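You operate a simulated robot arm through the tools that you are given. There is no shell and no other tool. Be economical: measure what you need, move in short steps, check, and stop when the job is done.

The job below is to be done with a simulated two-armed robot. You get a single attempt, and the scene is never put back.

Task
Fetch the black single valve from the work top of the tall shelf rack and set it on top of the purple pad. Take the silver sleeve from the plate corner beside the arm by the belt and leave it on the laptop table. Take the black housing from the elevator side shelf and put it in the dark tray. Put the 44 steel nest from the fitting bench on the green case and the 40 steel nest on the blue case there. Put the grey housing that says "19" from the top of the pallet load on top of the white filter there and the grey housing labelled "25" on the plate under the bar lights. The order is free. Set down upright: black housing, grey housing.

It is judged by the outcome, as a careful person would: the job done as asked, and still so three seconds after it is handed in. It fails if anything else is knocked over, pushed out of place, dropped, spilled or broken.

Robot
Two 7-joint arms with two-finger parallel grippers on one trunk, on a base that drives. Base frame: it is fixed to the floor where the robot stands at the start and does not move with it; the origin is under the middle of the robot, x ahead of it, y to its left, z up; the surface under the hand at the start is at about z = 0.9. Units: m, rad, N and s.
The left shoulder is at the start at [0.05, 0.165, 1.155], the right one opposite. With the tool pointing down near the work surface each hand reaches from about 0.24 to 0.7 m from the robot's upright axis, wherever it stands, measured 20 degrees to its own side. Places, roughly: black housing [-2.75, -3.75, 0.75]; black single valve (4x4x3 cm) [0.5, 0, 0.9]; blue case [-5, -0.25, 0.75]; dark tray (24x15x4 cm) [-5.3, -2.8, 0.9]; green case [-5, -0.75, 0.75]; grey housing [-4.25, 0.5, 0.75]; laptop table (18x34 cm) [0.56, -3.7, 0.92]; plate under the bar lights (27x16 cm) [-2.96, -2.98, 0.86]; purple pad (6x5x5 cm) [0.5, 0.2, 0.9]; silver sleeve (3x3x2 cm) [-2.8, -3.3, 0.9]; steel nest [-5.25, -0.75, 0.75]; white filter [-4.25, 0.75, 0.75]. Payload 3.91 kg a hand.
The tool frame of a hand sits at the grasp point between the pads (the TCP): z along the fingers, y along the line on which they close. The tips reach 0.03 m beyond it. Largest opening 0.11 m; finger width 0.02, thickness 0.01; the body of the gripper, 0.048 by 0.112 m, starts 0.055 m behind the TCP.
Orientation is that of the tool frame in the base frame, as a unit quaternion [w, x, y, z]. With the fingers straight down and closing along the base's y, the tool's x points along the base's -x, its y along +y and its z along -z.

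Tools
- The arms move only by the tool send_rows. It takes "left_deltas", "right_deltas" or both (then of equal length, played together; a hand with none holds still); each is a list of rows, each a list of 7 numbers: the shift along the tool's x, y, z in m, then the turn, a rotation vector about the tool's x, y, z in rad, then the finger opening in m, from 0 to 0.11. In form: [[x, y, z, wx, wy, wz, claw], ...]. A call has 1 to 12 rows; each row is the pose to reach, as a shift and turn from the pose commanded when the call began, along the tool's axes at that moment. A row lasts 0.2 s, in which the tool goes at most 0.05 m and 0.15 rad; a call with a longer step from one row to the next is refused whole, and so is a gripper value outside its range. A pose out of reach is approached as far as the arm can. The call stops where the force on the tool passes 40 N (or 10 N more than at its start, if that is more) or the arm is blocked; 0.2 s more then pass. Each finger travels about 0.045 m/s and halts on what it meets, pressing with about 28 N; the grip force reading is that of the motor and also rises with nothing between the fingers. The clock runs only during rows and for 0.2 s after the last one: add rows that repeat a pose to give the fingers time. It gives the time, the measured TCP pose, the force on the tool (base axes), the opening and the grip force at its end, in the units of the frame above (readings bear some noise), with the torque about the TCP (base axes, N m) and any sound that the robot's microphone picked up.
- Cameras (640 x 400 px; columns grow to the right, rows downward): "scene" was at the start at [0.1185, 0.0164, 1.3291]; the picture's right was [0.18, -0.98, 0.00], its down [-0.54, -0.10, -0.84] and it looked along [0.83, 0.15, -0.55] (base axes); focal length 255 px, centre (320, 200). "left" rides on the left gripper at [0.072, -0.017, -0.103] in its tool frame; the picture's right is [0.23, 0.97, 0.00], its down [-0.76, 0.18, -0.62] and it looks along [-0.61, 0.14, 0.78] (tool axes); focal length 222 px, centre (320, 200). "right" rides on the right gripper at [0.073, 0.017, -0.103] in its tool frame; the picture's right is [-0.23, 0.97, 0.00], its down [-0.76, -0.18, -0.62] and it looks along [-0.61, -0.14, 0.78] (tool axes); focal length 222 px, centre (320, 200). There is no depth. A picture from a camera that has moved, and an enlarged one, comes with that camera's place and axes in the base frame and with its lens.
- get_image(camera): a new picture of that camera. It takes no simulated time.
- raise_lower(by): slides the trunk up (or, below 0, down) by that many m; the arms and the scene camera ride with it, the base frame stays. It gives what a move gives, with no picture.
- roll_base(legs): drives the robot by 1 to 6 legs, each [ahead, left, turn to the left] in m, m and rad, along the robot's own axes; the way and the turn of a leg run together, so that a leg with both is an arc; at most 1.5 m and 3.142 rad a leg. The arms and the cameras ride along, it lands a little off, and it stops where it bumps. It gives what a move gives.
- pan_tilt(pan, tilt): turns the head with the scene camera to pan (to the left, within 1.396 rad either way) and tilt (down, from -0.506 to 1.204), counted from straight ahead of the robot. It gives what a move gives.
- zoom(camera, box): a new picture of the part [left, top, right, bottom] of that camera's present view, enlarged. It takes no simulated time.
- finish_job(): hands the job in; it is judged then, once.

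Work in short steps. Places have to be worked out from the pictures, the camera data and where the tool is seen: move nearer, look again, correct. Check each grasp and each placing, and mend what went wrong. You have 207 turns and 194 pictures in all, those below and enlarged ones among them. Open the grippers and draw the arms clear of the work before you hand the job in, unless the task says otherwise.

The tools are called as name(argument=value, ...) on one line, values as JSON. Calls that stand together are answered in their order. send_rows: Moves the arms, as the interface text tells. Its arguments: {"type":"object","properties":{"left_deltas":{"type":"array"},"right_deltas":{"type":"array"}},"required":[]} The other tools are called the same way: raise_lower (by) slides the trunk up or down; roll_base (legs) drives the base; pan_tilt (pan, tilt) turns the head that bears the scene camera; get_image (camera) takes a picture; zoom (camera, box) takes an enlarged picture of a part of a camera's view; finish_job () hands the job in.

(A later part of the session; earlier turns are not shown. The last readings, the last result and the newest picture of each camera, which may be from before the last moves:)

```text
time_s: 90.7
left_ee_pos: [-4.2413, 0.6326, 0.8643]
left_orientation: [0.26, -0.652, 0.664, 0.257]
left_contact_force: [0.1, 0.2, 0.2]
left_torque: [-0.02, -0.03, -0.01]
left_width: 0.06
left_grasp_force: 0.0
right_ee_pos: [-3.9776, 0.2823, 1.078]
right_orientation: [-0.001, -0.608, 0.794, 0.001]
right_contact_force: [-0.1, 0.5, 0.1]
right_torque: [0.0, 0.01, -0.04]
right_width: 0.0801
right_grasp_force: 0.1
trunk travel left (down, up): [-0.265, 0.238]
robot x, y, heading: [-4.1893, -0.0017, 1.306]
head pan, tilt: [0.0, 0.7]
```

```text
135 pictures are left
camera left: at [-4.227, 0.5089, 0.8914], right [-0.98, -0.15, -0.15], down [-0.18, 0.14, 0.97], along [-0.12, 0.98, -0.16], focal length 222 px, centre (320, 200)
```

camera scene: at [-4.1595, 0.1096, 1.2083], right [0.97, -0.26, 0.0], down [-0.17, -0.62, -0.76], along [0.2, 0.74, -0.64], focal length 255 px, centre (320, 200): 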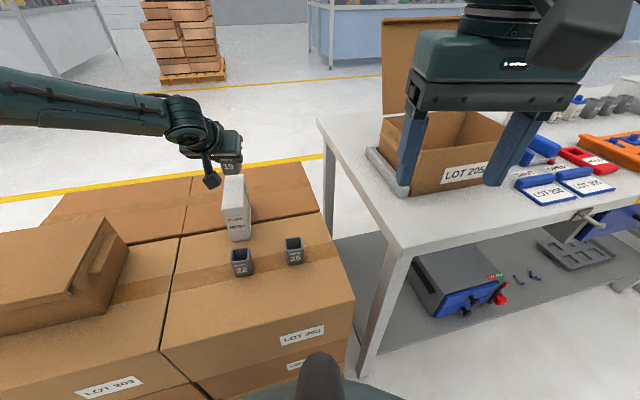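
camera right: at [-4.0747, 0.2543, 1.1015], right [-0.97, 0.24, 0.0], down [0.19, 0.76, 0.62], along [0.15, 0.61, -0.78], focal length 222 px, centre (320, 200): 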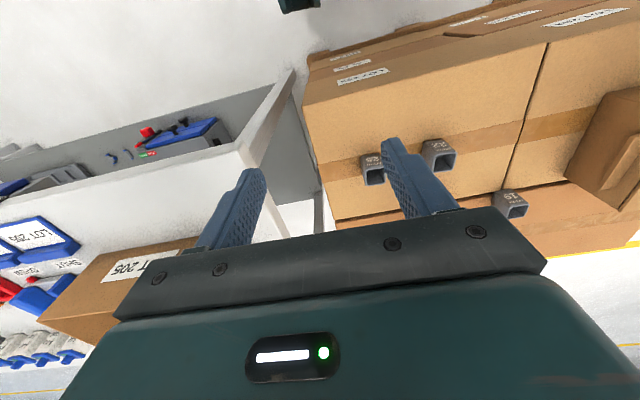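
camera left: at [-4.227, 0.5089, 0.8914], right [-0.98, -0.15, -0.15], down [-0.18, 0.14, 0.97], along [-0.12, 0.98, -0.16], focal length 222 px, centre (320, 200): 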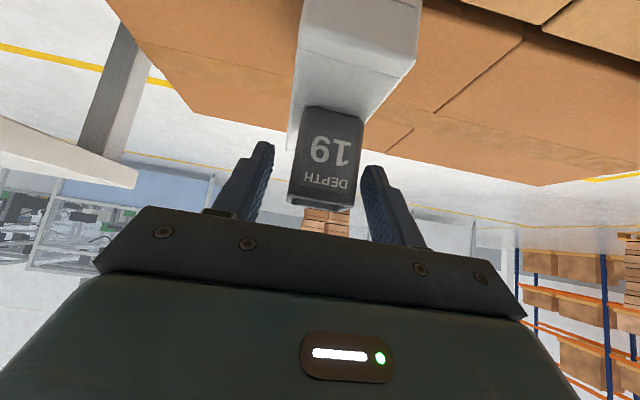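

Cup 19 stands on the filter. Withdrawing along the tool axis.

send_rows(left_deltas=[[0, 0, -0.03, 0, 0, 0, 0.065], [0, 0, -0.07, 0, 0, 0, 0.065], [-0.02, 0, -0.11, 0, 0, 0, 0.065], [-0.04, 0, -0.15, 0, 0, 0, 0.065], [-0.04, 0, -0.19, 0, 0, 0, 0.065]])

get_image(camera="scene")

```text
time_s: 91.9
left_ee_pos: [-4.2401, 0.5336, 1.0315]
left_orientation: [0.26, -0.652, 0.665, 0.256]
left_contact_force: [0.4, -0.1, 0.4]
left_torque: [-0.02, 0.0, -0.01]
left_width: 0.0649
left_grasp_force: 0.1
right_ee_pos: [-3.9782, 0.2812, 1.0792]
right_orientation: [0.0, -0.607, 0.794, 0.001]
right_contact_force: [-0.3, -0.9, 0.1]
right_torque: [-0.04, -0.03, -0.03]
right_width: 0.08
right_grasp_force: 0.0
trunk travel left (down, up): [-0.265, 0.238]
robot x, y, heading: [-4.1916, 0.0014, 1.307]
head pan, tilt: [0.0, 0.7]
```

```text
134 pictures are left
camera scene: at [-4.1597, 0.1091, 1.2084], right [0.97, -0.26, 0.0], down [-0.17, -0.62, -0.77], along [0.2, 0.74, -0.64], focal length 255 px, centre (320, 200)
```

scene: 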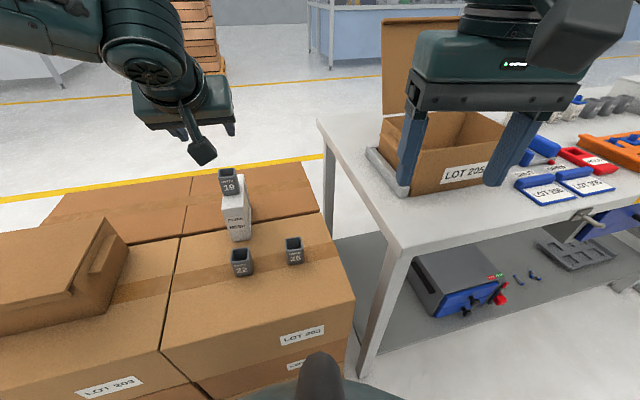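

Cup 19 stands upright on the filter, nothing else touched. Next cup 25 with the right hand: rotate the base left so it lies on the right arm's side, and lower the trunk slightly.

roll_base(legs=[[0, 0, 0.45]])

raise_lower(by=-0.09)

get_image(camera="right")

get_image(camera="scene")

```text
time_s: 93.6
left_ee_pos: [-4.47, 0.4584, 1.0314]
left_orientation: [-0.197, 0.784, -0.502, -0.307]
left_contact_force: [0.5, -1.2, -0.1]
left_torque: [0.0, -0.01, 0.0]
left_width: 0.0648
left_grasp_force: 0.0
right_ee_pos: [-4.1234, 0.3468, 1.0782]
right_orientation: [0.0, 0.77, -0.638, -0.001]
right_contact_force: [-0.5, 0.7, 0.0]
right_torque: [-0.01, -0.02, 0.0]
right_width: 0.0799
right_grasp_force: 0.1
trunk travel left (down, up): [-0.265, 0.238]
robot x, y, heading: [-4.1862, -0.0018, 1.757]
head pan, tilt: [0.0, 0.7]
```

```text
time_s: 94.9
left_ee_pos: [-4.4693, 0.4592, 0.9416]
left_orientation: [-0.197, 0.784, -0.501, -0.307]
left_contact_force: [-0.3, 0.0, 0.2]
left_torque: [0.04, 0.0, 0.0]
left_width: 0.065
left_grasp_force: 0.0
right_ee_pos: [-4.1242, 0.3458, 0.9886]
right_orientation: [0.001, 0.769, -0.639, -0.002]
right_contact_force: [0.6, -0.4, -0.2]
right_torque: [0.02, -0.03, -0.01]
right_width: 0.0798
right_grasp_force: 0.1
trunk travel left (down, up): [-0.175, 0.328]
robot x, y, heading: [-4.1913, -0.0017, 1.756]
head pan, tilt: [0.0, 0.7]
```

```text
133 pictures are left
camera right: at [-4.1281, 0.2725, 1.0916], right [-1.0, 0.04, 0.0], down [0.03, 0.78, 0.62], along [0.03, 0.62, -0.78], focal length 222 px, centre (320, 200)
```

right: 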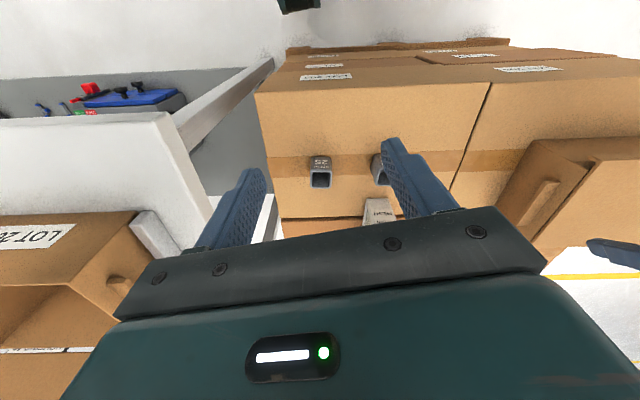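

```text
132 pictures are left
camera scene: at [-4.2109, 0.1114, 1.1184], right [0.98, 0.19, 0.0], down [0.12, -0.63, -0.77], along [-0.14, 0.75, -0.64], focal length 255 px, centre (320, 200)
```

scene: 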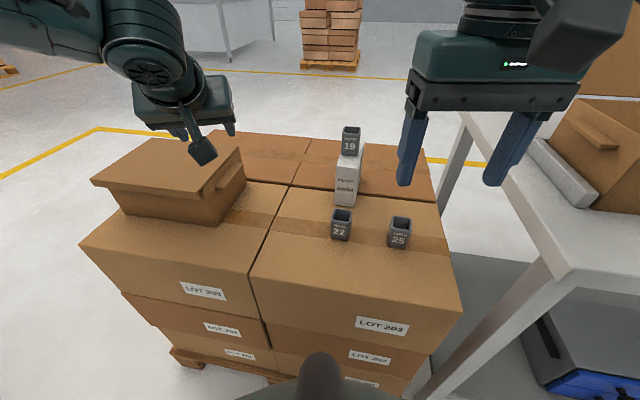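

Right camera confirms cup 25 at (-4.117,0.490). Moving the right hand to a tilted (0.6 rad), yaw-aligned hover.

send_rows(right_deltas=[[-0.016, -0.004, 0.03, 0.011, -0.12, 0.036, 0.07], [-0.033, -0.008, 0.065, 0.022, -0.24, 0.072, 0.065], [-0.05, -0.013, 0.1, 0.033, -0.36, 0.108, 0.065], [-0.066, -0.017, 0.13, 0.044, -0.48, 0.144, 0.065], [-0.0825, -0.0215, 0.1626, 0.0555, -0.598, 0.1795, 0.065]])

get_image(camera="right")

```text
time_s: 96.1
left_ee_pos: [-4.4701, 0.4588, 0.941]
left_orientation: [-0.197, 0.784, -0.502, -0.307]
left_contact_force: [0.3, 0.0, -0.1]
left_torque: [-0.04, 0.0, 0.0]
left_width: 0.0652
left_grasp_force: 0.0
right_ee_pos: [-4.1195, 0.4306, 0.8248]
right_orientation: [-0.208, 0.676, -0.675, -0.211]
right_contact_force: [-0.5, -0.6, 0.0]
right_torque: [-0.01, 0.01, -0.02]
right_width: 0.065
right_grasp_force: 0.1
trunk travel left (down, up): [-0.175, 0.328]
robot x, y, heading: [-4.1902, -0.001, 1.756]
head pan, tilt: [0.0, 0.7]
```

```text
131 pictures are left
camera right: at [-4.1368, 0.3136, 0.8689], right [-0.97, 0.19, 0.13], down [0.18, 0.28, 0.94], along [0.14, 0.94, -0.3], focal length 222 px, centre (320, 200)
```

right: 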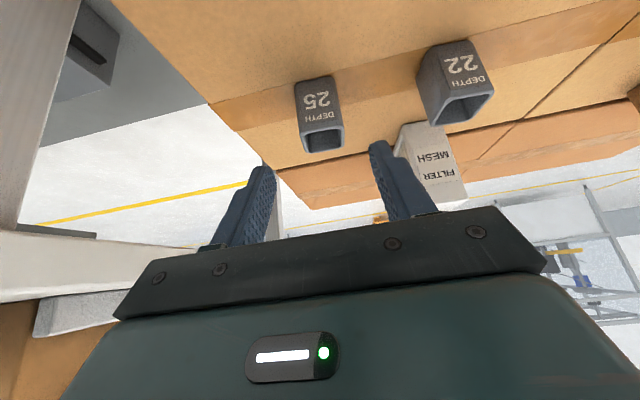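

Aligned; advancing 9 cm along the tool axis and then closing.

send_rows(right_deltas=[[0, 0, 0.03, 0, 0, 0, 0.062], [0, 0, 0.06, 0, 0, 0, 0.062], [0, 0, 0.089, 0, 0, 0, 0.062]])

get_image(camera="right")

```text
time_s: 96.9
left_ee_pos: [-4.4735, 0.4591, 0.943]
left_orientation: [-0.198, 0.785, -0.5, -0.306]
left_contact_force: [-0.5, -0.5, 0.1]
left_torque: [0.02, -0.03, 0.01]
left_width: 0.0648
left_grasp_force: 0.0
right_ee_pos: [-4.1224, 0.4881, 0.7639]
right_orientation: [-0.216, 0.674, -0.673, -0.217]
right_contact_force: [-0.1, -0.2, 0.2]
right_torque: [-0.01, -0.01, 0.0]
right_width: 0.062
right_grasp_force: 0.1
trunk travel left (down, up): [-0.175, 0.328]
robot x, y, heading: [-4.1897, -0.0009, 1.764]
head pan, tilt: [0.0, 0.7]
```

```text
130 pictures are left
camera right: at [-4.1399, 0.3694, 0.8053], right [-0.97, 0.18, 0.13], down [0.18, 0.26, 0.95], along [0.14, 0.95, -0.28], focal length 222 px, centre (320, 200)
```

right: 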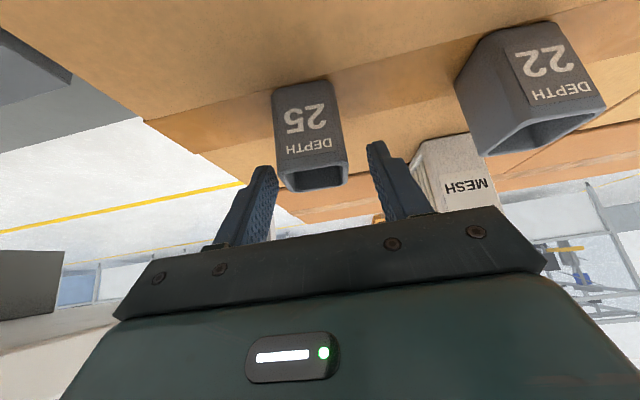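

The hand ended 1.3 cm high and the body twisted a little: something on the right arm may be touching. Looking right.

pan_tilt(pan=-0.9, tilt=0.7)

get_image(camera="scene")

```text
time_s: 98.1
left_ee_pos: [-4.4733, 0.4593, 0.9398]
left_orientation: [-0.199, 0.785, -0.5, -0.305]
left_contact_force: [0.3, -0.9, 0.6]
left_torque: [0.01, 0.02, 0.01]
left_width: 0.0648
left_grasp_force: 0.1
right_ee_pos: [-4.1221, 0.4878, 0.7635]
right_orientation: [-0.218, 0.673, -0.673, -0.218]
right_contact_force: [-0.2, 0.6, 0.4]
right_torque: [0.02, 0.0, 0.02]
right_width: 0.0619
right_grasp_force: 0.0
trunk travel left (down, up): [-0.175, 0.328]
robot x, y, heading: [-4.1887, -0.0016, 1.762]
head pan, tilt: [-0.901, 0.7]
```

```text
129 pictures are left
camera scene: at [-4.1447, 0.0908, 1.1193], right [0.76, -0.65, 0.0], down [-0.42, -0.49, -0.77], along [0.5, 0.58, -0.64], focal length 255 px, centre (320, 200)
```

scene: 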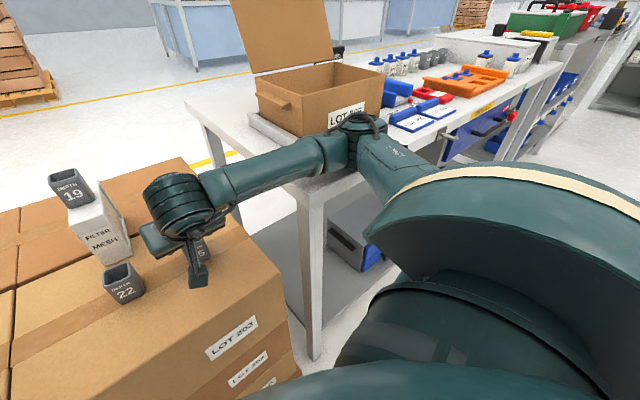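

The right elbow is touching the side table's corner. I retreat the hand along the path, then raise the trunk so the elbow clears it.

send_rows(right_deltas=[[0, 0, -0.03, 0, 0, 0, 0.065], [0, 0, -0.06, 0, 0, 0, 0.065], [0, 0, -0.1, 0, 0, 0, 0.065]])

raise_lower(by=0.15)

get_image(camera="scene")

```text
time_s: 98.9
left_ee_pos: [-4.4702, 0.4598, 0.94]
left_orientation: [-0.197, 0.784, -0.502, -0.308]
left_contact_force: [-0.4, 0.3, 0.1]
left_torque: [-0.01, -0.02, -0.03]
left_width: 0.0651
left_grasp_force: 0.1
right_ee_pos: [-4.1197, 0.4241, 0.8327]
right_orientation: [-0.207, 0.677, -0.675, -0.209]
right_contact_force: [0.0, 1.0, -0.4]
right_torque: [0.0, 0.02, 0.03]
right_width: 0.0651
right_grasp_force: 0.1
trunk travel left (down, up): [-0.175, 0.328]
robot x, y, heading: [-4.1949, -0.0035, 1.758]
head pan, tilt: [-0.901, 0.7]
```

```text
time_s: 100.6
left_ee_pos: [-4.4698, 0.4594, 1.0915]
left_orientation: [-0.197, 0.784, -0.502, -0.307]
left_contact_force: [-0.2, -0.3, -0.1]
left_torque: [0.04, 0.0, 0.02]
left_width: 0.0649
left_grasp_force: 0.1
right_ee_pos: [-4.1184, 0.4253, 0.9842]
right_orientation: [0.209, -0.675, 0.675, 0.21]
right_contact_force: [-0.5, -1.0, 0.8]
right_torque: [-0.01, -0.04, 0.02]
right_width: 0.065
right_grasp_force: 0.0
trunk travel left (down, up): [-0.325, 0.178]
robot x, y, heading: [-4.1929, 0.0001, 1.76]
head pan, tilt: [-0.901, 0.7]
```

```text
128 pictures are left
camera scene: at [-4.1395, 0.0925, 1.2683], right [0.76, -0.65, 0.0], down [-0.42, -0.49, -0.76], along [0.5, 0.58, -0.64], focal length 255 px, centre (320, 200)
```

scene: 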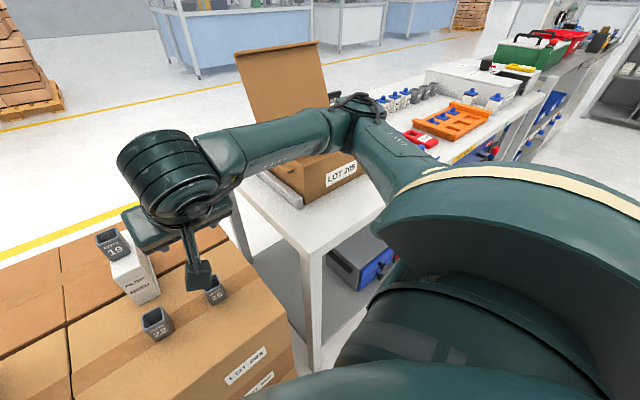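

send_rows(right_deltas=[[0.021, 0, 0.033, 0, 0, 0, 0.065], [0.042, 0, 0.066, 0, 0, 0, 0.065], [0.064, 0, 0.1, 0, 0, 0, 0.065], [0.085, 0, 0.133, 0, 0, 0, 0.065]])

get_image(camera="scene")

```text
time_s: 101.6
left_ee_pos: [-4.4695, 0.4597, 1.0909]
left_orientation: [-0.197, 0.784, -0.502, -0.307]
left_contact_force: [-0.1, 0.0, 0.8]
left_torque: [0.0, -0.01, 0.0]
left_width: 0.0649
left_grasp_force: 0.0
right_ee_pos: [-4.1191, 0.4286, 0.8242]
right_orientation: [0.208, -0.675, 0.676, 0.209]
right_contact_force: [-0.4, 0.0, 0.1]
right_torque: [-0.02, 0.01, -0.01]
right_width: 0.0651
right_grasp_force: 0.1
trunk travel left (down, up): [-0.325, 0.178]
robot x, y, heading: [-4.1942, -0.0022, 1.757]
head pan, tilt: [-0.901, 0.7]
```

```text
127 pictures are left
camera scene: at [-4.1394, 0.0925, 1.2684], right [0.76, -0.65, 0.0], down [-0.42, -0.49, -0.76], along [0.5, 0.58, -0.64], focal length 255 px, centre (320, 200)
```

scene: 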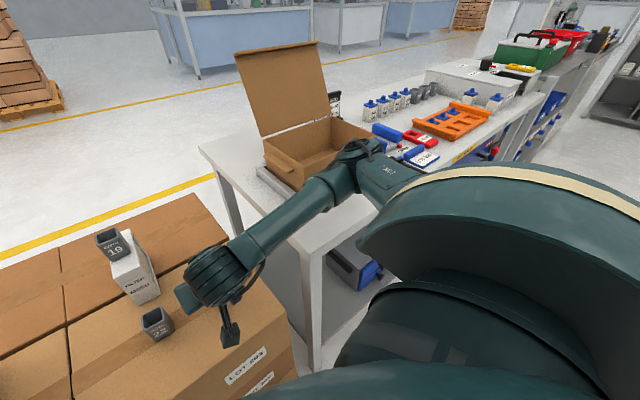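

Elbow looks ~10 cm above the table now. Advancing to the grasp pose.

send_rows(right_deltas=[[0, 0, 0.03, 0, 0, 0, 0.062], [0, 0, 0.06, 0, 0, 0, 0.062], [0, 0, 0.091, 0, 0, 0, 0.062]])

get_image(camera="right")

```text
time_s: 102.4
left_ee_pos: [-4.4695, 0.4594, 1.0906]
left_orientation: [-0.197, 0.784, -0.502, -0.307]
left_contact_force: [0.0, -0.4, 0.2]
left_torque: [-0.04, -0.01, 0.0]
left_width: 0.0649
left_grasp_force: 0.1
right_ee_pos: [-4.1205, 0.4818, 0.7515]
right_orientation: [-0.209, 0.676, -0.675, -0.21]
right_contact_force: [0.4, 0.4, 0.0]
right_torque: [0.02, 0.0, -0.01]
right_width: 0.0622
right_grasp_force: 0.0
trunk travel left (down, up): [-0.325, 0.178]
robot x, y, heading: [-4.1851, -0.0001, 1.764]
head pan, tilt: [-0.901, 0.7]
```

```text
126 pictures are left
camera right: at [-4.1376, 0.3645, 0.7951], right [-0.97, 0.19, 0.13], down [0.18, 0.28, 0.94], along [0.14, 0.94, -0.3], focal length 222 px, centre (320, 200)
```

right: 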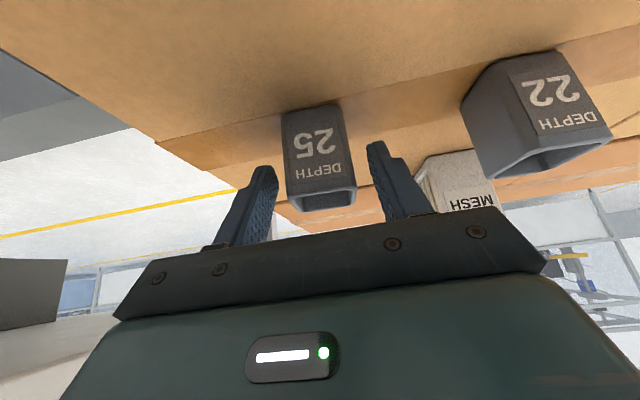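

Pose reached and the fingers straddle cup 25. Closing.

send_rows(right_deltas=[[0, 0, 0, 0, 0, 0, 0.055], [0, 0, 0, 0, 0, 0, 0.045], [0, 0, 0, 0, 0, 0, 0.035], [0, 0, 0, 0, 0, 0, 0.025], [0, 0, 0, 0, 0, 0, 0.02]])

raise_lower(by=0.17)

get_image(camera="right")

get_image(camera="scene")

```text
time_s: 103.6
left_ee_pos: [-4.4707, 0.46, 1.0906]
left_orientation: [-0.197, 0.784, -0.502, -0.307]
left_contact_force: [0.1, -0.7, -0.3]
left_torque: [0.0, -0.01, -0.03]
left_width: 0.0651
left_grasp_force: 0.0
right_ee_pos: [-4.1182, 0.4819, 0.7515]
right_orientation: [-0.209, 0.676, -0.675, -0.21]
right_contact_force: [0.0, -0.8, -0.1]
right_torque: [-0.01, 0.0, 0.03]
right_width: 0.0395
right_grasp_force: 27.7
trunk travel left (down, up): [-0.325, 0.178]
robot x, y, heading: [-4.19, -0.0053, 1.761]
head pan, tilt: [-0.901, 0.7]
```

```text
time_s: 105.5
left_ee_pos: [-4.4701, 0.4602, 1.2613]
left_orientation: [-0.197, 0.784, -0.502, -0.307]
left_contact_force: [-0.8, -0.1, -0.1]
left_torque: [-0.01, -0.03, 0.01]
left_width: 0.065
left_grasp_force: 0.1
right_ee_pos: [-4.1187, 0.4819, 0.921]
right_orientation: [-0.208, 0.676, -0.676, -0.21]
right_contact_force: [0.1, 0.4, -0.5]
right_torque: [-0.03, -0.01, -0.03]
right_width: 0.0393
right_grasp_force: 28.2
trunk travel left (down, up): [-0.495, 0.008]
robot x, y, heading: [-4.1925, -0.0005, 1.76]
head pan, tilt: [-0.901, 0.7]
```

```text
125 pictures are left
camera right: at [-4.1377, 0.3643, 0.9655], right [-0.97, 0.19, 0.13], down [0.18, 0.28, 0.94], along [0.14, 0.94, -0.3], focal length 222 px, centre (320, 200)
```

right: 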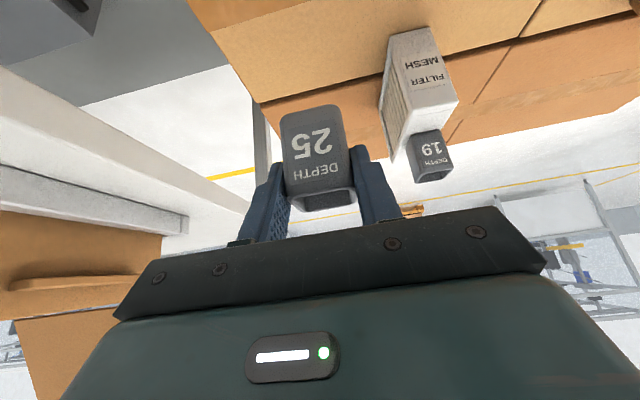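

```text
124 pictures are left
camera scene: at [-4.1395, 0.0925, 1.4383], right [0.76, -0.65, 0.0], down [-0.42, -0.49, -0.76], along [0.5, 0.58, -0.64], focal length 255 px, centre (320, 200)
```

scene: 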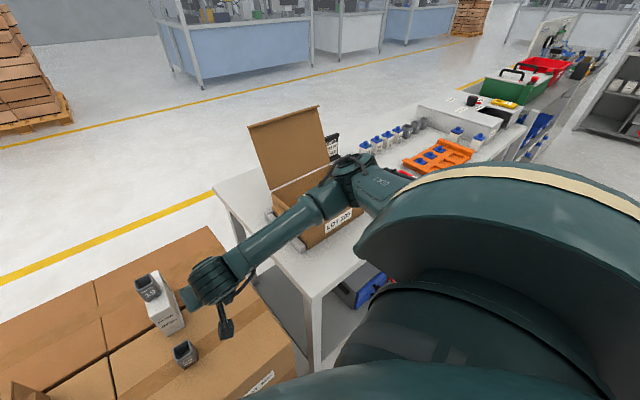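

Cup 25 is held by the right hand. Backing away from the pallet, then turning to face the fitting bench.

roll_base(legs=[[-0.5, 0, 0], [0, 0, 1.38]])

pan_tilt(pan=0, tilt=0.6)

get_image(camera="scene")

```text
time_s: 111.9
left_ee_pos: [-4.5975, -0.69, 1.2616]
left_orientation: [0.049, 0.923, 0.124, -0.362]
left_contact_force: [-0.6, -0.2, -0.6]
left_torque: [-0.02, -0.02, 0.02]
left_width: 0.0649
left_grasp_force: 0.0
right_ee_pos: [-4.5591, -0.341, 0.9205]
right_orientation: [-0.025, 0.952, -0.081, -0.294]
right_contact_force: [0.6, -0.3, -0.1]
right_torque: [0.01, -0.03, 0.0]
right_width: 0.0394
right_grasp_force: 28.2
trunk travel left (down, up): [-0.495, 0.008]
robot x, y, heading: [-4.0946, -0.4955, -3.118]
head pan, tilt: [-0.901, 0.7]
```

```text
time_s: 113.1
left_ee_pos: [-4.5965, -0.6901, 1.2612]
left_orientation: [0.049, 0.923, 0.124, -0.362]
left_contact_force: [-0.2, 1.0, -0.1]
left_torque: [-0.01, -0.03, 0.0]
left_width: 0.065
left_grasp_force: 0.1
right_ee_pos: [-4.5599, -0.3395, 0.9208]
right_orientation: [-0.025, 0.952, -0.08, -0.294]
right_contact_force: [-0.7, -0.2, -0.7]
right_torque: [0.02, 0.03, -0.02]
right_width: 0.0394
right_grasp_force: 27.5
trunk travel left (down, up): [-0.495, 0.008]
robot x, y, heading: [-4.0951, -0.4917, -3.12]
head pan, tilt: [0.0, 0.6]
```

```text
123 pictures are left
camera scene: at [-4.2117, -0.4933, 1.447], right [-0.02, 1.0, 0.0], down [0.56, 0.01, -0.82], along [-0.82, -0.02, -0.57], focal length 255 px, centre (320, 200)
```

scene: 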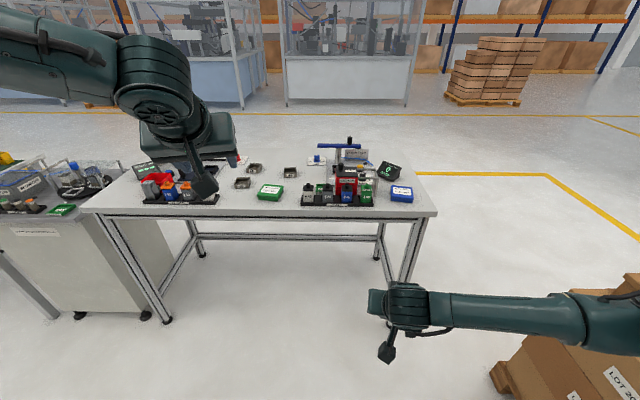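

zoom(camera="scene", box=[220, 130, 440, 230])

```text
2.91 times, centred on (330, 180) of scene
camera zoom: at [-4.2117, -0.4933, 1.447], right [-0.02, 1.0, 0.0], down [0.56, 0.01, -0.82], along [-0.82, -0.02, -0.57], focal length 741 px, centre (291, 258)
```

zoom: 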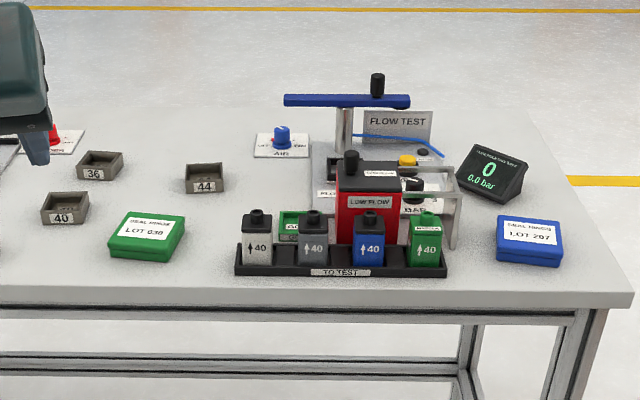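

Nests 44 (≈(-5.25,-0.65)) and 40 (≈(-5.16,-0.86)), green case (≈(-5.09,-0.72)), blue case (≈(-5.09,-0.18)), bench z≈0.86. First I tuck the right hand with the cup up and back, and align the left tool with the bench.

send_rows(right_deltas=[[-0.0015, -0.025, -0.039, 0, 0, 0, 0.02], [-0.003, -0.05, -0.078, 0, 0, 0, 0.02], [-0.0045, -0.077, -0.118, 0, 0, 0, 0.02], [-0.006, -0.102, -0.157, 0, 0, 0, 0.02], [-0.0075, -0.128, -0.196, 0, 0, 0, 0.02], [-0.009, -0.153, -0.236, 0, 0, 0, 0.02]], left_deltas=[[0, 0, 0, 0.06, 0, 0.065, 0.08], [0, 0, 0, 0.12, 0, 0.13, 0.09], [0, 0, 0, 0.182, 0, 0.196, 0.09], [0, 0, 0, 0.182, 0, 0.196, 0.09], [0, 0, 0, 0.182, 0, 0.196, 0.09], [0, 0, 0, 0.182, 0, 0.196, 0.09]])

roll_base(legs=[[0.4, 0, -0.02]])

get_image(camera="scene")

```text
time_s: 114.5
left_ee_pos: [-4.595, -0.6901, 1.2622]
left_orientation: [-0.001, 0.931, -0.001, -0.366]
left_contact_force: [0.1, 0.4, 0.7]
left_torque: [0.0, -0.04, 0.04]
left_width: 0.0899
left_grasp_force: 0.0
right_ee_pos: [-4.4773, -0.1989, 1.1224]
right_orientation: [-0.022, 0.952, -0.078, -0.295]
right_contact_force: [0.3, 0.2, -0.5]
right_torque: [-0.03, 0.02, -0.01]
right_width: 0.0396
right_grasp_force: 28.1
right hand out of reach, approached as far as the arm can: row 4, 5, 6
trunk travel left (down, up): [-0.495, 0.008]
robot x, y, heading: [-4.0972, -0.4903, -3.119]
head pan, tilt: [0.0, 0.6]
```

```text
time_s: 117.0
left_ee_pos: [-5.0062, -0.6852, 1.2611]
left_orientation: [-0.003, 0.931, -0.009, -0.364]
left_contact_force: [1.1, -0.6, 0.6]
left_torque: [0.01, -0.04, -0.03]
left_width: 0.0902
left_grasp_force: 0.1
right_ee_pos: [-4.8791, -0.1981, 1.1231]
right_orientation: [-0.027, 0.951, -0.089, -0.294]
right_contact_force: [-0.7, -0.1, 0.1]
right_torque: [0.04, -0.02, 0.01]
right_width: 0.0395
right_grasp_force: 27.5
trunk travel left (down, up): [-0.495, 0.008]
robot x, y, heading: [-4.4972, -0.495, -3.135]
head pan, tilt: [0.0, 0.6]
```

```text
121 pictures are left
camera scene: at [-4.6184, -0.4958, 1.4469], right [0.0, 1.0, 0.0], down [0.57, 0.0, -0.82], along [-0.82, 0.0, -0.57], focal length 255 px, centre (320, 200)
```

scene: 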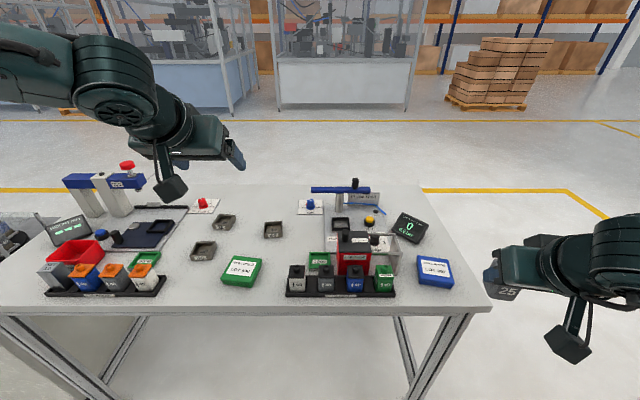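

zoom(camera="scene", box=[170, 190, 310, 300])

get_image(camera="left")

```text
3.64 times, centred on (240, 245) of scene
camera zoom: at [-4.6184, -0.4958, 1.4469], right [0.0, 1.0, 0.0], down [0.57, 0.0, -0.82], along [-0.82, 0.0, -0.57], focal length 927 px, centre (611, 36)
```

zoom: 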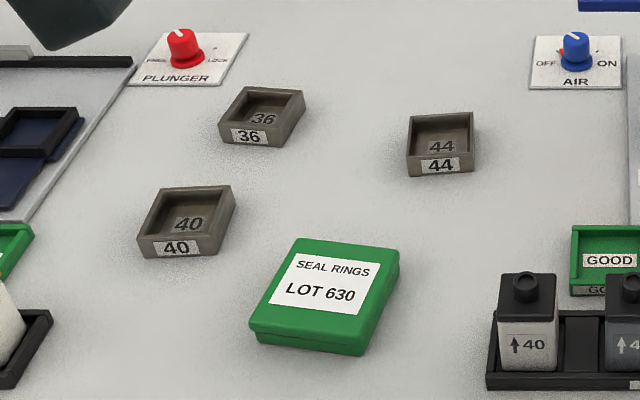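

```text
119 pictures are left
camera left: at [-4.8831, -0.6712, 1.2889], right [0.15, -0.98, -0.15], down [-0.14, -0.17, 0.97], along [-0.98, -0.12, -0.16], focal length 222 px, centre (320, 200)
```

left: 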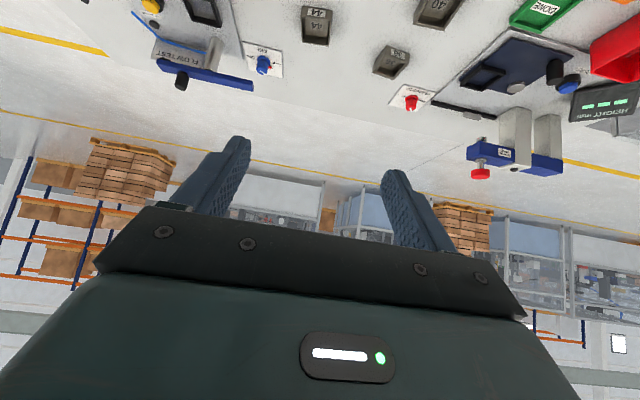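

Right hand needs more height before the trunk goes down: raising it 0.15 m.

send_rows(right_deltas=[[-0.021, 0, -0.031, 0, 0, 0, 0.02], [-0.042, 0, -0.062, 0, 0, 0, 0.02], [-0.063, 0, -0.093, 0, 0, 0, 0.02], [-0.085, 0, -0.124, 0, 0, 0, 0.02]])

raise_lower(by=-0.19)

get_image(camera="left")

get_image(camera="scene")

```text
time_s: 118.0
left_ee_pos: [-5.0065, -0.6851, 1.2619]
left_orientation: [-0.004, 0.931, -0.01, -0.364]
left_contact_force: [-0.1, 0.3, 0.3]
left_torque: [-0.02, 0.0, -0.02]
left_width: 0.0901
left_grasp_force: 0.0
right_ee_pos: [-4.879, -0.1973, 1.2707]
right_orientation: [-0.026, 0.952, -0.088, -0.292]
right_contact_force: [0.1, -1.4, -1.2]
right_torque: [0.03, -0.01, 0.0]
right_width: 0.0395
right_grasp_force: 28.2
trunk travel left (down, up): [-0.495, 0.008]
robot x, y, heading: [-4.5006, -0.4954, -3.14]
head pan, tilt: [0.0, 0.6]
```

```text
time_s: 120.1
left_ee_pos: [-5.0064, -0.6847, 1.0716]
left_orientation: [-0.004, 0.931, -0.011, -0.365]
left_contact_force: [-0.6, -0.4, -0.1]
left_torque: [-0.02, -0.01, -0.01]
left_width: 0.0904
left_grasp_force: 0.2
right_ee_pos: [-4.8778, -0.1969, 1.0817]
right_orientation: [-0.027, 0.951, -0.089, -0.294]
right_contact_force: [-0.5, 0.6, -0.2]
right_torque: [0.02, 0.0, 0.0]
right_width: 0.0395
right_grasp_force: 28.0
trunk travel left (down, up): [-0.305, 0.198]
robot x, y, heading: [-4.5011, -0.4955, -3.143]
head pan, tilt: [0.0, 0.6]
```

```text
118 pictures are left
camera left: at [-4.8826, -0.6712, 1.0991], right [0.15, -0.98, -0.15], down [-0.14, -0.17, 0.97], along [-0.98, -0.12, -0.16], focal length 222 px, centre (320, 200)
```

left: 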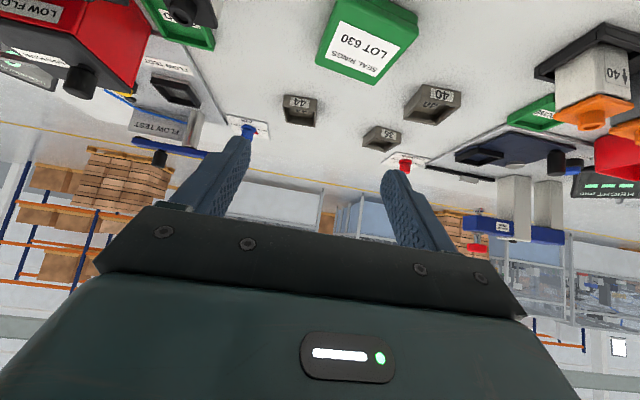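

```text
117 pictures are left
camera scene: at [-4.6178, -0.4958, 1.257], right [0.0, 1.0, 0.0], down [0.56, 0.0, -0.83], along [-0.83, 0.0, -0.56], focal length 255 px, centre (320, 200)
```

scene: 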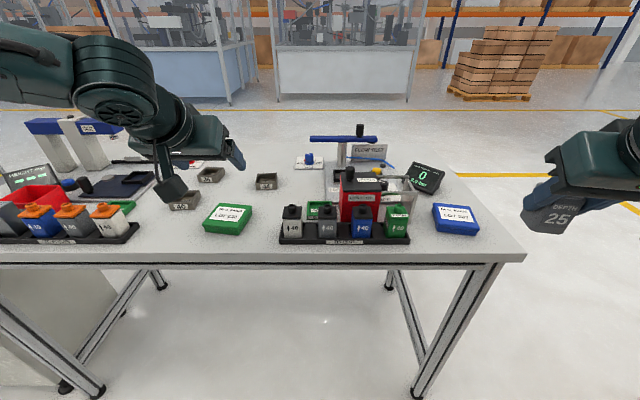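

Vertical parallax gives nest 44 at (-5.279,-0.656) and 40 at (-5.174,-0.858), mid-height z≈0.871. Driving 0.14 m closer.

roll_base(legs=[[0.14, 0, 0]])

zoom(camera="left", box=[200, 0, 480, 175])

```text
time_s: 121.5
left_ee_pos: [-5.1438, -0.6874, 1.0709]
left_orientation: [-0.003, 0.931, -0.008, -0.365]
left_contact_force: [-0.1, 0.9, 0.1]
left_torque: [-0.03, 0.02, -0.01]
left_width: 0.0901
left_grasp_force: 0.2
right_ee_pos: [-5.0184, -0.1981, 1.0793]
right_orientation: [-0.027, 0.952, -0.088, -0.293]
right_contact_force: [-0.1, -1.1, -0.6]
right_torque: [0.04, -0.06, 0.01]
right_width: 0.0397
right_grasp_force: 27.3
trunk travel left (down, up): [-0.305, 0.198]
robot x, y, heading: [-4.6413, -0.5006, -3.142]
head pan, tilt: [0.0, 0.6]
```

```text
2.29 times, centred on (340, 88) of left
camera zoom: at [-5.0215, -0.6732, 1.0988], right [0.15, -0.98, -0.15], down [-0.14, -0.18, 0.97], along [-0.98, -0.12, -0.16], focal length 508 px, centre (274, 457)
```

zoom: 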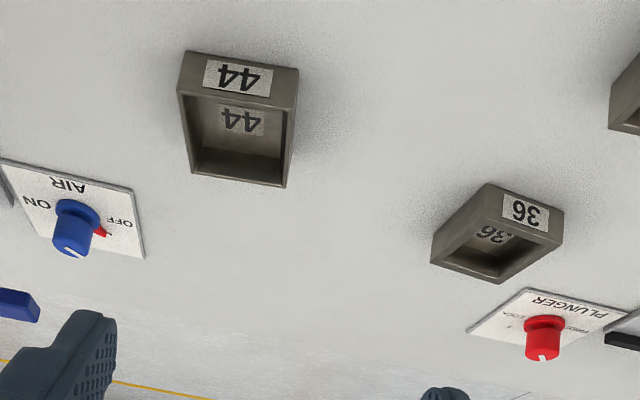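

Nest 44 refined: rim centre (-5.284,-0.656), 6 cm square, z 0.858–0.882, yaw +0.1. Lowering the trunk 5 cm for reach and moving the left hand to hover.

raise_lower(by=-0.05)

send_rows(left_deltas=[[-0.001, -0.012, 0.033, -0.03, 0, -0.03, 0.085], [-0.003, -0.025, 0.067, -0.06, 0, -0.06, 0.082], [-0.0054, -0.0368, 0.1005, -0.082, 0, -0.088, 0.082]])

get_image(camera="left")

get_image(camera="scene")

```text
time_s: 122.4
left_ee_pos: [-5.1453, -0.6878, 1.0214]
left_orientation: [-0.004, 0.931, -0.008, -0.365]
left_contact_force: [0.4, -0.1, 0.4]
left_torque: [0.0, -0.03, -0.03]
left_width: 0.09
left_grasp_force: 0.1
right_ee_pos: [-5.018, -0.1985, 1.0311]
right_orientation: [-0.026, 0.951, -0.087, -0.294]
right_contact_force: [0.5, -0.3, -0.3]
right_torque: [0.01, -0.01, 0.06]
right_width: 0.0396
right_grasp_force: 27.9
trunk travel left (down, up): [-0.255, 0.248]
robot x, y, heading: [-4.6411, -0.4944, -3.131]
head pan, tilt: [0.0, 0.6]
```

```text
time_s: 123.2
left_ee_pos: [-5.2182, -0.6493, 0.9507]
left_orientation: [0.02, 0.93, 0.049, -0.364]
left_contact_force: [0.0, -0.5, 0.2]
left_torque: [0.0, -0.02, 0.02]
left_width: 0.082
left_grasp_force: 0.0
right_ee_pos: [-5.0195, -0.198, 1.0303]
right_orientation: [-0.026, 0.952, -0.087, -0.293]
right_contact_force: [-0.4, -0.4, -0.2]
right_torque: [0.02, -0.01, 0.02]
right_width: 0.0399
right_grasp_force: 27.7
trunk travel left (down, up): [-0.255, 0.248]
robot x, y, heading: [-4.6413, -0.4996, -3.136]
head pan, tilt: [0.0, 0.6]
```

```text
115 pictures are left
camera left: at [-5.0968, -0.6205, 0.9787], right [0.27, -0.95, -0.15], down [-0.12, -0.19, 0.97], along [-0.96, -0.24, -0.16], focal length 222 px, centre (320, 200)
```

left: 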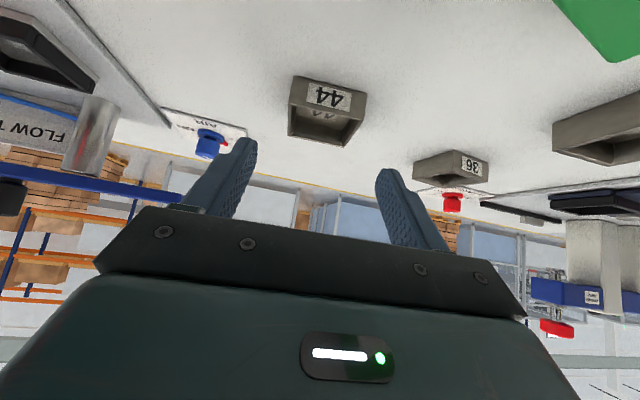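

```text
114 pictures are left
camera scene: at [-4.7574, -0.497, 1.2069], right [-0.01, 1.0, 0.0], down [0.57, 0.0, -0.82], along [-0.82, 0.0, -0.57], focal length 255 px, centre (320, 200)
```

scene: 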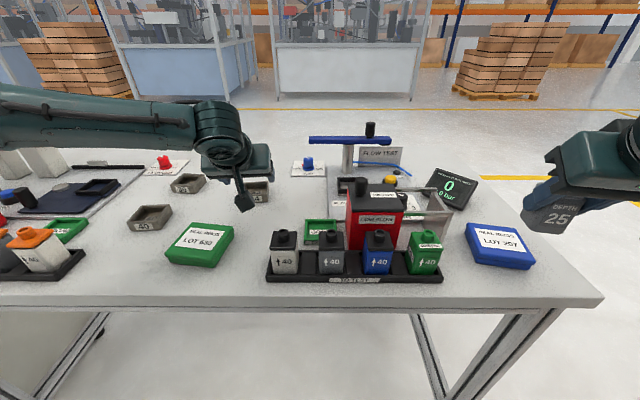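

Centred. Advancing 8 cm along the tool axis.

send_rows(left_deltas=[[0, 0.001, 0.03, 0, 0, 0, 0.08], [0, 0.002, 0.055, 0, 0, 0, 0.08], [0, 0.002, 0.079, 0, 0, 0, 0.08]])

get_image(camera="left")

```text
time_s: 124.0
left_ee_pos: [-5.2525, -0.6732, 0.911]
left_orientation: [0.013, 0.926, 0.046, -0.373]
left_contact_force: [6.0, 5.7, 29.0]
left_torque: [1.38, 0.32, -0.36]
left_width: 0.0824
left_grasp_force: 2.7
left hand out of reach, approached as far as the arm can: row 1, 2, 3
right_ee_pos: [-5.0149, -0.1979, 1.0324]
right_orientation: [-0.025, 0.951, -0.086, -0.295]
right_contact_force: [0.8, 0.2, -0.5]
right_torque: [0.01, 0.0, -0.02]
right_width: 0.0395
right_grasp_force: 28.1
trunk travel left (down, up): [-0.255, 0.248]
robot x, y, heading: [-4.6374, -0.4972, -3.142]
head pan, tilt: [0.0, 0.6]
```

```text
113 pictures are left
camera left: at [-5.1297, -0.6454, 0.9374], right [0.26, -0.95, -0.17], down [-0.1, -0.2, 0.98], along [-0.96, -0.23, -0.14], focal length 222 px, centre (320, 200)
```

left: 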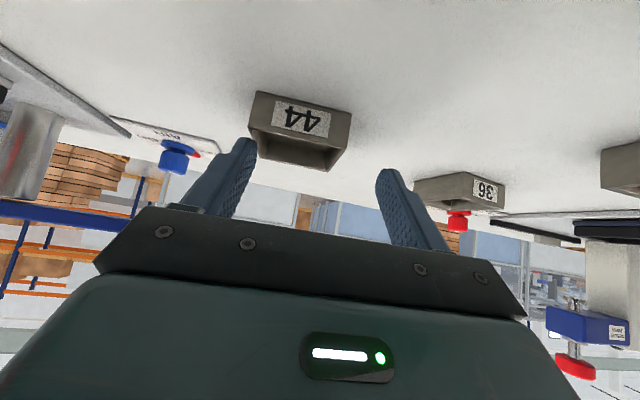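

The arm hit its limit, drifted left and a finger pressed on the rim. I lift straight up, retreat, then move the base 7 cm right and 2.5 cm closer.

send_rows(left_deltas=[[-0.014, 0, -0.015, 0, 0, 0, 0.082], [-0.034, 0, -0.037, 0, 0, 0, 0.082], [-0.034, 0, -0.08, 0, 0, 0, 0.082]])

roll_base(legs=[[0.025, -0.07, 0]])

get_image(camera="left")

```text
time_s: 124.8
left_ee_pos: [-5.2214, -0.6712, 0.9846]
left_orientation: [0.02, 0.93, 0.048, -0.365]
left_contact_force: [-0.2, 0.5, 0.5]
left_torque: [0.0, -0.03, -0.02]
left_width: 0.0821
left_grasp_force: 0.0
right_ee_pos: [-5.0175, -0.1981, 1.0308]
right_orientation: [-0.025, 0.952, -0.087, -0.293]
right_contact_force: [0.0, 1.1, 0.6]
right_torque: [-0.02, -0.01, -0.01]
right_width: 0.0396
right_grasp_force: 28.2
trunk travel left (down, up): [-0.255, 0.248]
robot x, y, heading: [-4.6442, -0.4976, -3.136]
head pan, tilt: [0.0, 0.6]
```

```text
time_s: 126.1
left_ee_pos: [-5.2473, -0.6022, 0.9837]
left_orientation: [0.019, 0.93, 0.049, -0.364]
left_contact_force: [0.9, 0.2, 0.1]
left_torque: [-0.01, 0.0, 0.04]
left_width: 0.0821
left_grasp_force: 0.0
right_ee_pos: [-5.0421, -0.128, 1.0302]
right_orientation: [-0.025, 0.952, -0.087, -0.294]
right_contact_force: [-0.1, 0.5, 0.0]
right_torque: [-0.02, -0.01, 0.0]
right_width: 0.0397
right_grasp_force: 28.1
trunk travel left (down, up): [-0.255, 0.248]
robot x, y, heading: [-4.665, -0.425, -3.131]
head pan, tilt: [0.0, 0.6]
```

```text
112 pictures are left
camera left: at [-5.1266, -0.5731, 1.0124], right [0.27, -0.95, -0.15], down [-0.12, -0.19, 0.97], along [-0.96, -0.24, -0.16], focal length 222 px, centre (320, 200)
```

left: 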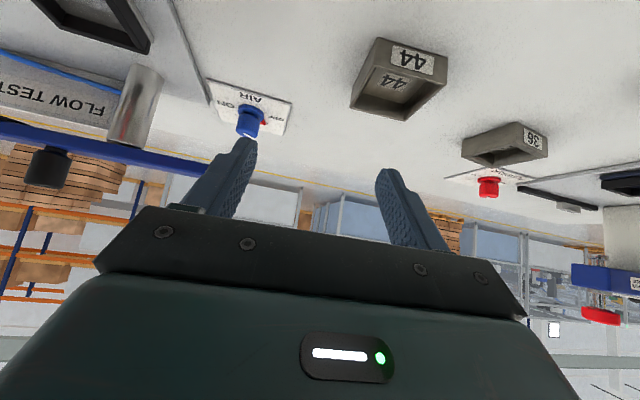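

Nest 44 now at (-5.283,-0.663). Re-hovering, then advancing slowly.

send_rows(left_deltas=[[0.02, 0.028, 0.003, 0, 0, 0, 0.082], [0.0417, 0.0564, 0.0065, 0, 0, 0, 0.082], [0.0417, 0.0564, 0.03, 0, 0, 0, 0.082], [0.0417, 0.0564, 0.05, 0, 0, 0, 0.082]])

get_image(camera="left")

```text
time_s: 127.1
left_ee_pos: [-5.2459, -0.659, 0.9193]
left_orientation: [0.019, 0.93, 0.048, -0.364]
left_contact_force: [0.4, 0.3, 0.0]
left_torque: [-0.01, 0.01, -0.01]
left_width: 0.0821
left_grasp_force: 0.1
right_ee_pos: [-5.0437, -0.1292, 1.0302]
right_orientation: [-0.026, 0.952, -0.087, -0.294]
right_contact_force: [-0.4, -0.8, 0.4]
right_torque: [0.02, -0.01, 0.02]
right_width: 0.0398
right_grasp_force: 27.9
trunk travel left (down, up): [-0.255, 0.248]
robot x, y, heading: [-4.6645, -0.4291, -3.134]
head pan, tilt: [0.0, 0.6]
```

```text
111 pictures are left
camera left: at [-5.1252, -0.6309, 0.9465], right [0.27, -0.95, -0.15], down [-0.12, -0.19, 0.97], along [-0.96, -0.24, -0.16], focal length 222 px, centre (320, 200)
```

left: 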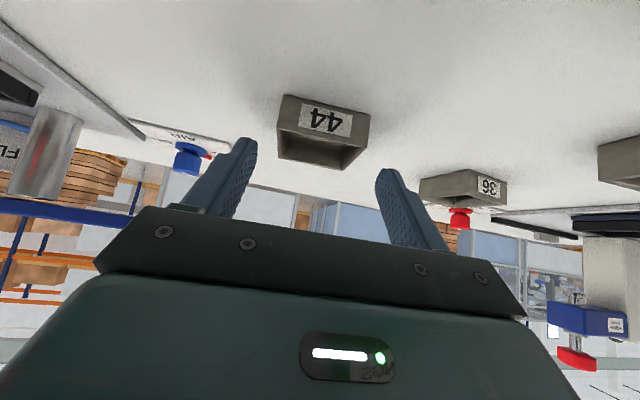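

send_rows(left_deltas=[[0.0005, 0, 0.012, 0, 0, 0, 0.082], [0.001, 0, 0.024, 0, 0, 0, 0.082], [0.0015, 0, 0.0357, 0, 0, 0, 0.082]])

get_image(camera="left")

```text
time_s: 127.9
left_ee_pos: [-5.2689, -0.6609, 0.8929]
left_orientation: [0.019, 0.93, 0.048, -0.365]
left_contact_force: [-0.6, 0.3, 0.2]
left_torque: [-0.02, 0.01, 0.01]
left_width: 0.0821
left_grasp_force: 0.1
right_ee_pos: [-5.0426, -0.1288, 1.0298]
right_orientation: [-0.027, 0.951, -0.088, -0.294]
right_contact_force: [0.2, -0.6, -1.2]
right_torque: [0.01, -0.04, 0.0]
right_width: 0.0395
right_grasp_force: 27.5
trunk travel left (down, up): [-0.255, 0.248]
robot x, y, heading: [-4.6621, -0.4269, -3.139]
head pan, tilt: [0.0, 0.6]
```

```text
110 pictures are left
camera left: at [-5.1473, -0.6319, 0.9205], right [0.27, -0.95, -0.15], down [-0.12, -0.19, 0.97], along [-0.96, -0.24, -0.16], focal length 222 px, centre (320, 200)
```

left: 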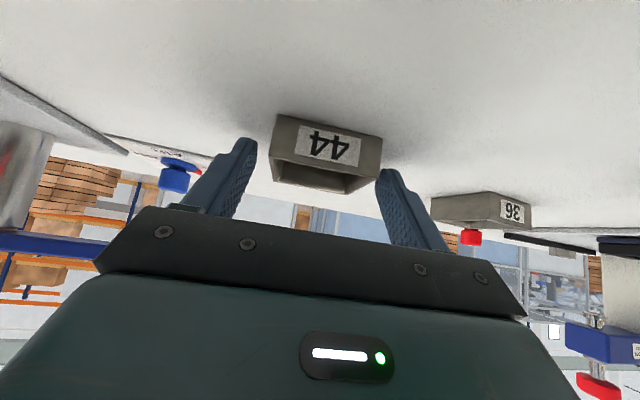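

Pose reached; shift 5 mm toward robot-left to centre, then close.

send_rows(left_deltas=[[0, 0.005, 0, 0, 0, 0, 0.082], [0, 0.005, 0.0, 0, 0, 0, 0.072], [0, 0.005, 0, 0, 0, 0, 0.062], [0, 0.005, 0, 0, 0, 0, 0.052], [0, 0.005, 0, 0, 0, 0, 0.045], [0, 0.005, 0, 0, 0, 0, 0.045]])

get_image(camera="left")

```text
time_s: 129.3
left_ee_pos: [-5.2665, -0.6661, 0.8934]
left_orientation: [0.018, 0.93, 0.048, -0.364]
left_contact_force: [0.3, 1.2, 0.4]
left_torque: [0.07, 0.02, -0.01]
left_width: 0.0598
left_grasp_force: 28.0
right_ee_pos: [-5.0432, -0.1281, 1.0308]
right_orientation: [-0.026, 0.951, -0.087, -0.294]
right_contact_force: [-0.2, 0.4, 0.1]
right_torque: [-0.03, -0.01, 0.0]
right_width: 0.0394
right_grasp_force: 27.4
trunk travel left (down, up): [-0.255, 0.248]
robot x, y, heading: [-4.6653, -0.426, -3.135]
head pan, tilt: [0.0, 0.6]
```

```text
109 pictures are left
camera left: at [-5.1465, -0.637, 0.9206], right [0.27, -0.95, -0.15], down [-0.12, -0.19, 0.97], along [-0.96, -0.24, -0.16], focal length 222 px, centre (320, 200)
```

left: 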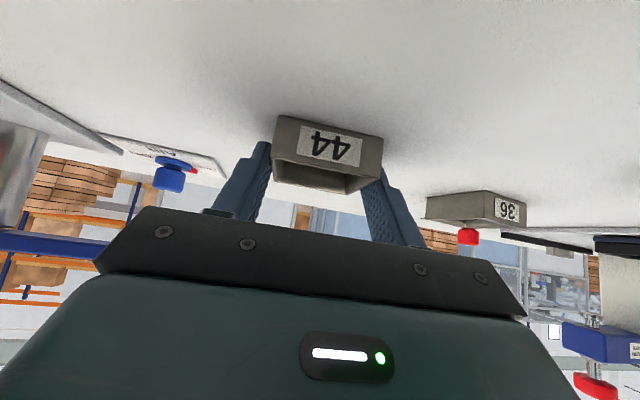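

Nest 44 gripped (5.98 cm). Lifting straight up 9 cm and pulling back, then viewing the green case.

send_rows(left_deltas=[[-0.0272, 0, -0.0294, 0, 0, 0, 0.045], [-0.0544, 0, -0.0588, 0, 0, 0, 0.045], [-0.035, 0, -0.094, 0, 0, 0, 0.045], [0.0, 0, -0.12, 0, 0, 0, 0.045], [0.035, 0, -0.135, 0, 0, 0, 0.045]])

get_image(camera="left")

get_image(camera="scene")

```text
time_s: 130.5
left_ee_pos: [-5.1511, -0.6538, 0.9671]
left_orientation: [0.019, 0.93, 0.048, -0.365]
left_contact_force: [0.5, -0.1, -3.6]
left_torque: [-0.02, -0.05, -0.04]
left_width: 0.06
left_grasp_force: 28.2
right_ee_pos: [-5.0439, -0.1289, 1.0309]
right_orientation: [-0.026, 0.951, -0.087, -0.294]
right_contact_force: [-0.2, -0.4, 0.2]
right_torque: [0.01, -0.01, 0.03]
right_width: 0.0392
right_grasp_force: 28.2
trunk travel left (down, up): [-0.255, 0.248]
robot x, y, heading: [-4.6663, -0.4271, -3.133]
head pan, tilt: [0.0, 0.6]
```

```text
108 pictures are left
camera left: at [-5.0302, -0.6252, 0.9956], right [0.27, -0.95, -0.15], down [-0.12, -0.19, 0.97], along [-0.96, -0.24, -0.16], focal length 222 px, centre (320, 200)
```

left: 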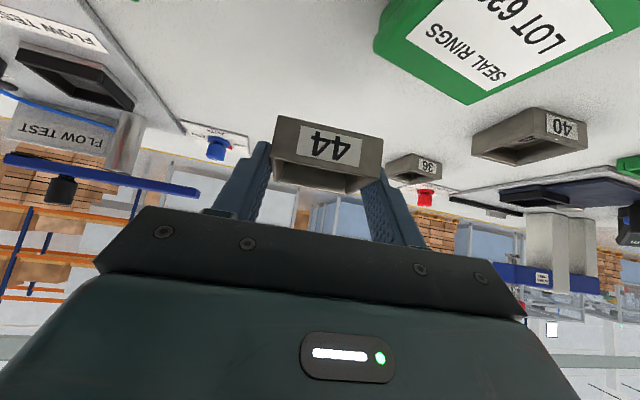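

```text
107 pictures are left
camera scene: at [-4.7822, -0.427, 1.207], right [-0.01, 1.0, 0.0], down [0.56, 0.0, -0.83], along [-0.83, 0.0, -0.56], focal length 255 px, centre (320, 200)
```

scene: 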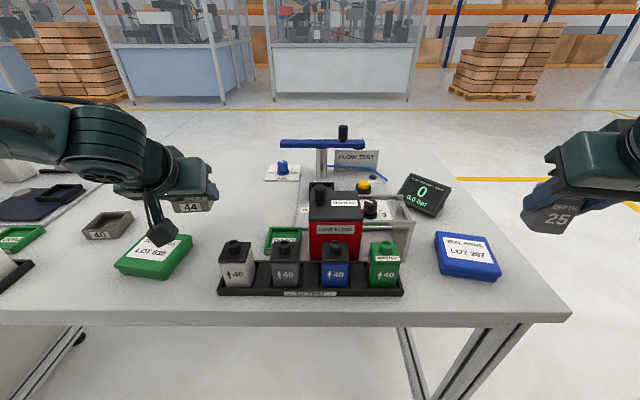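

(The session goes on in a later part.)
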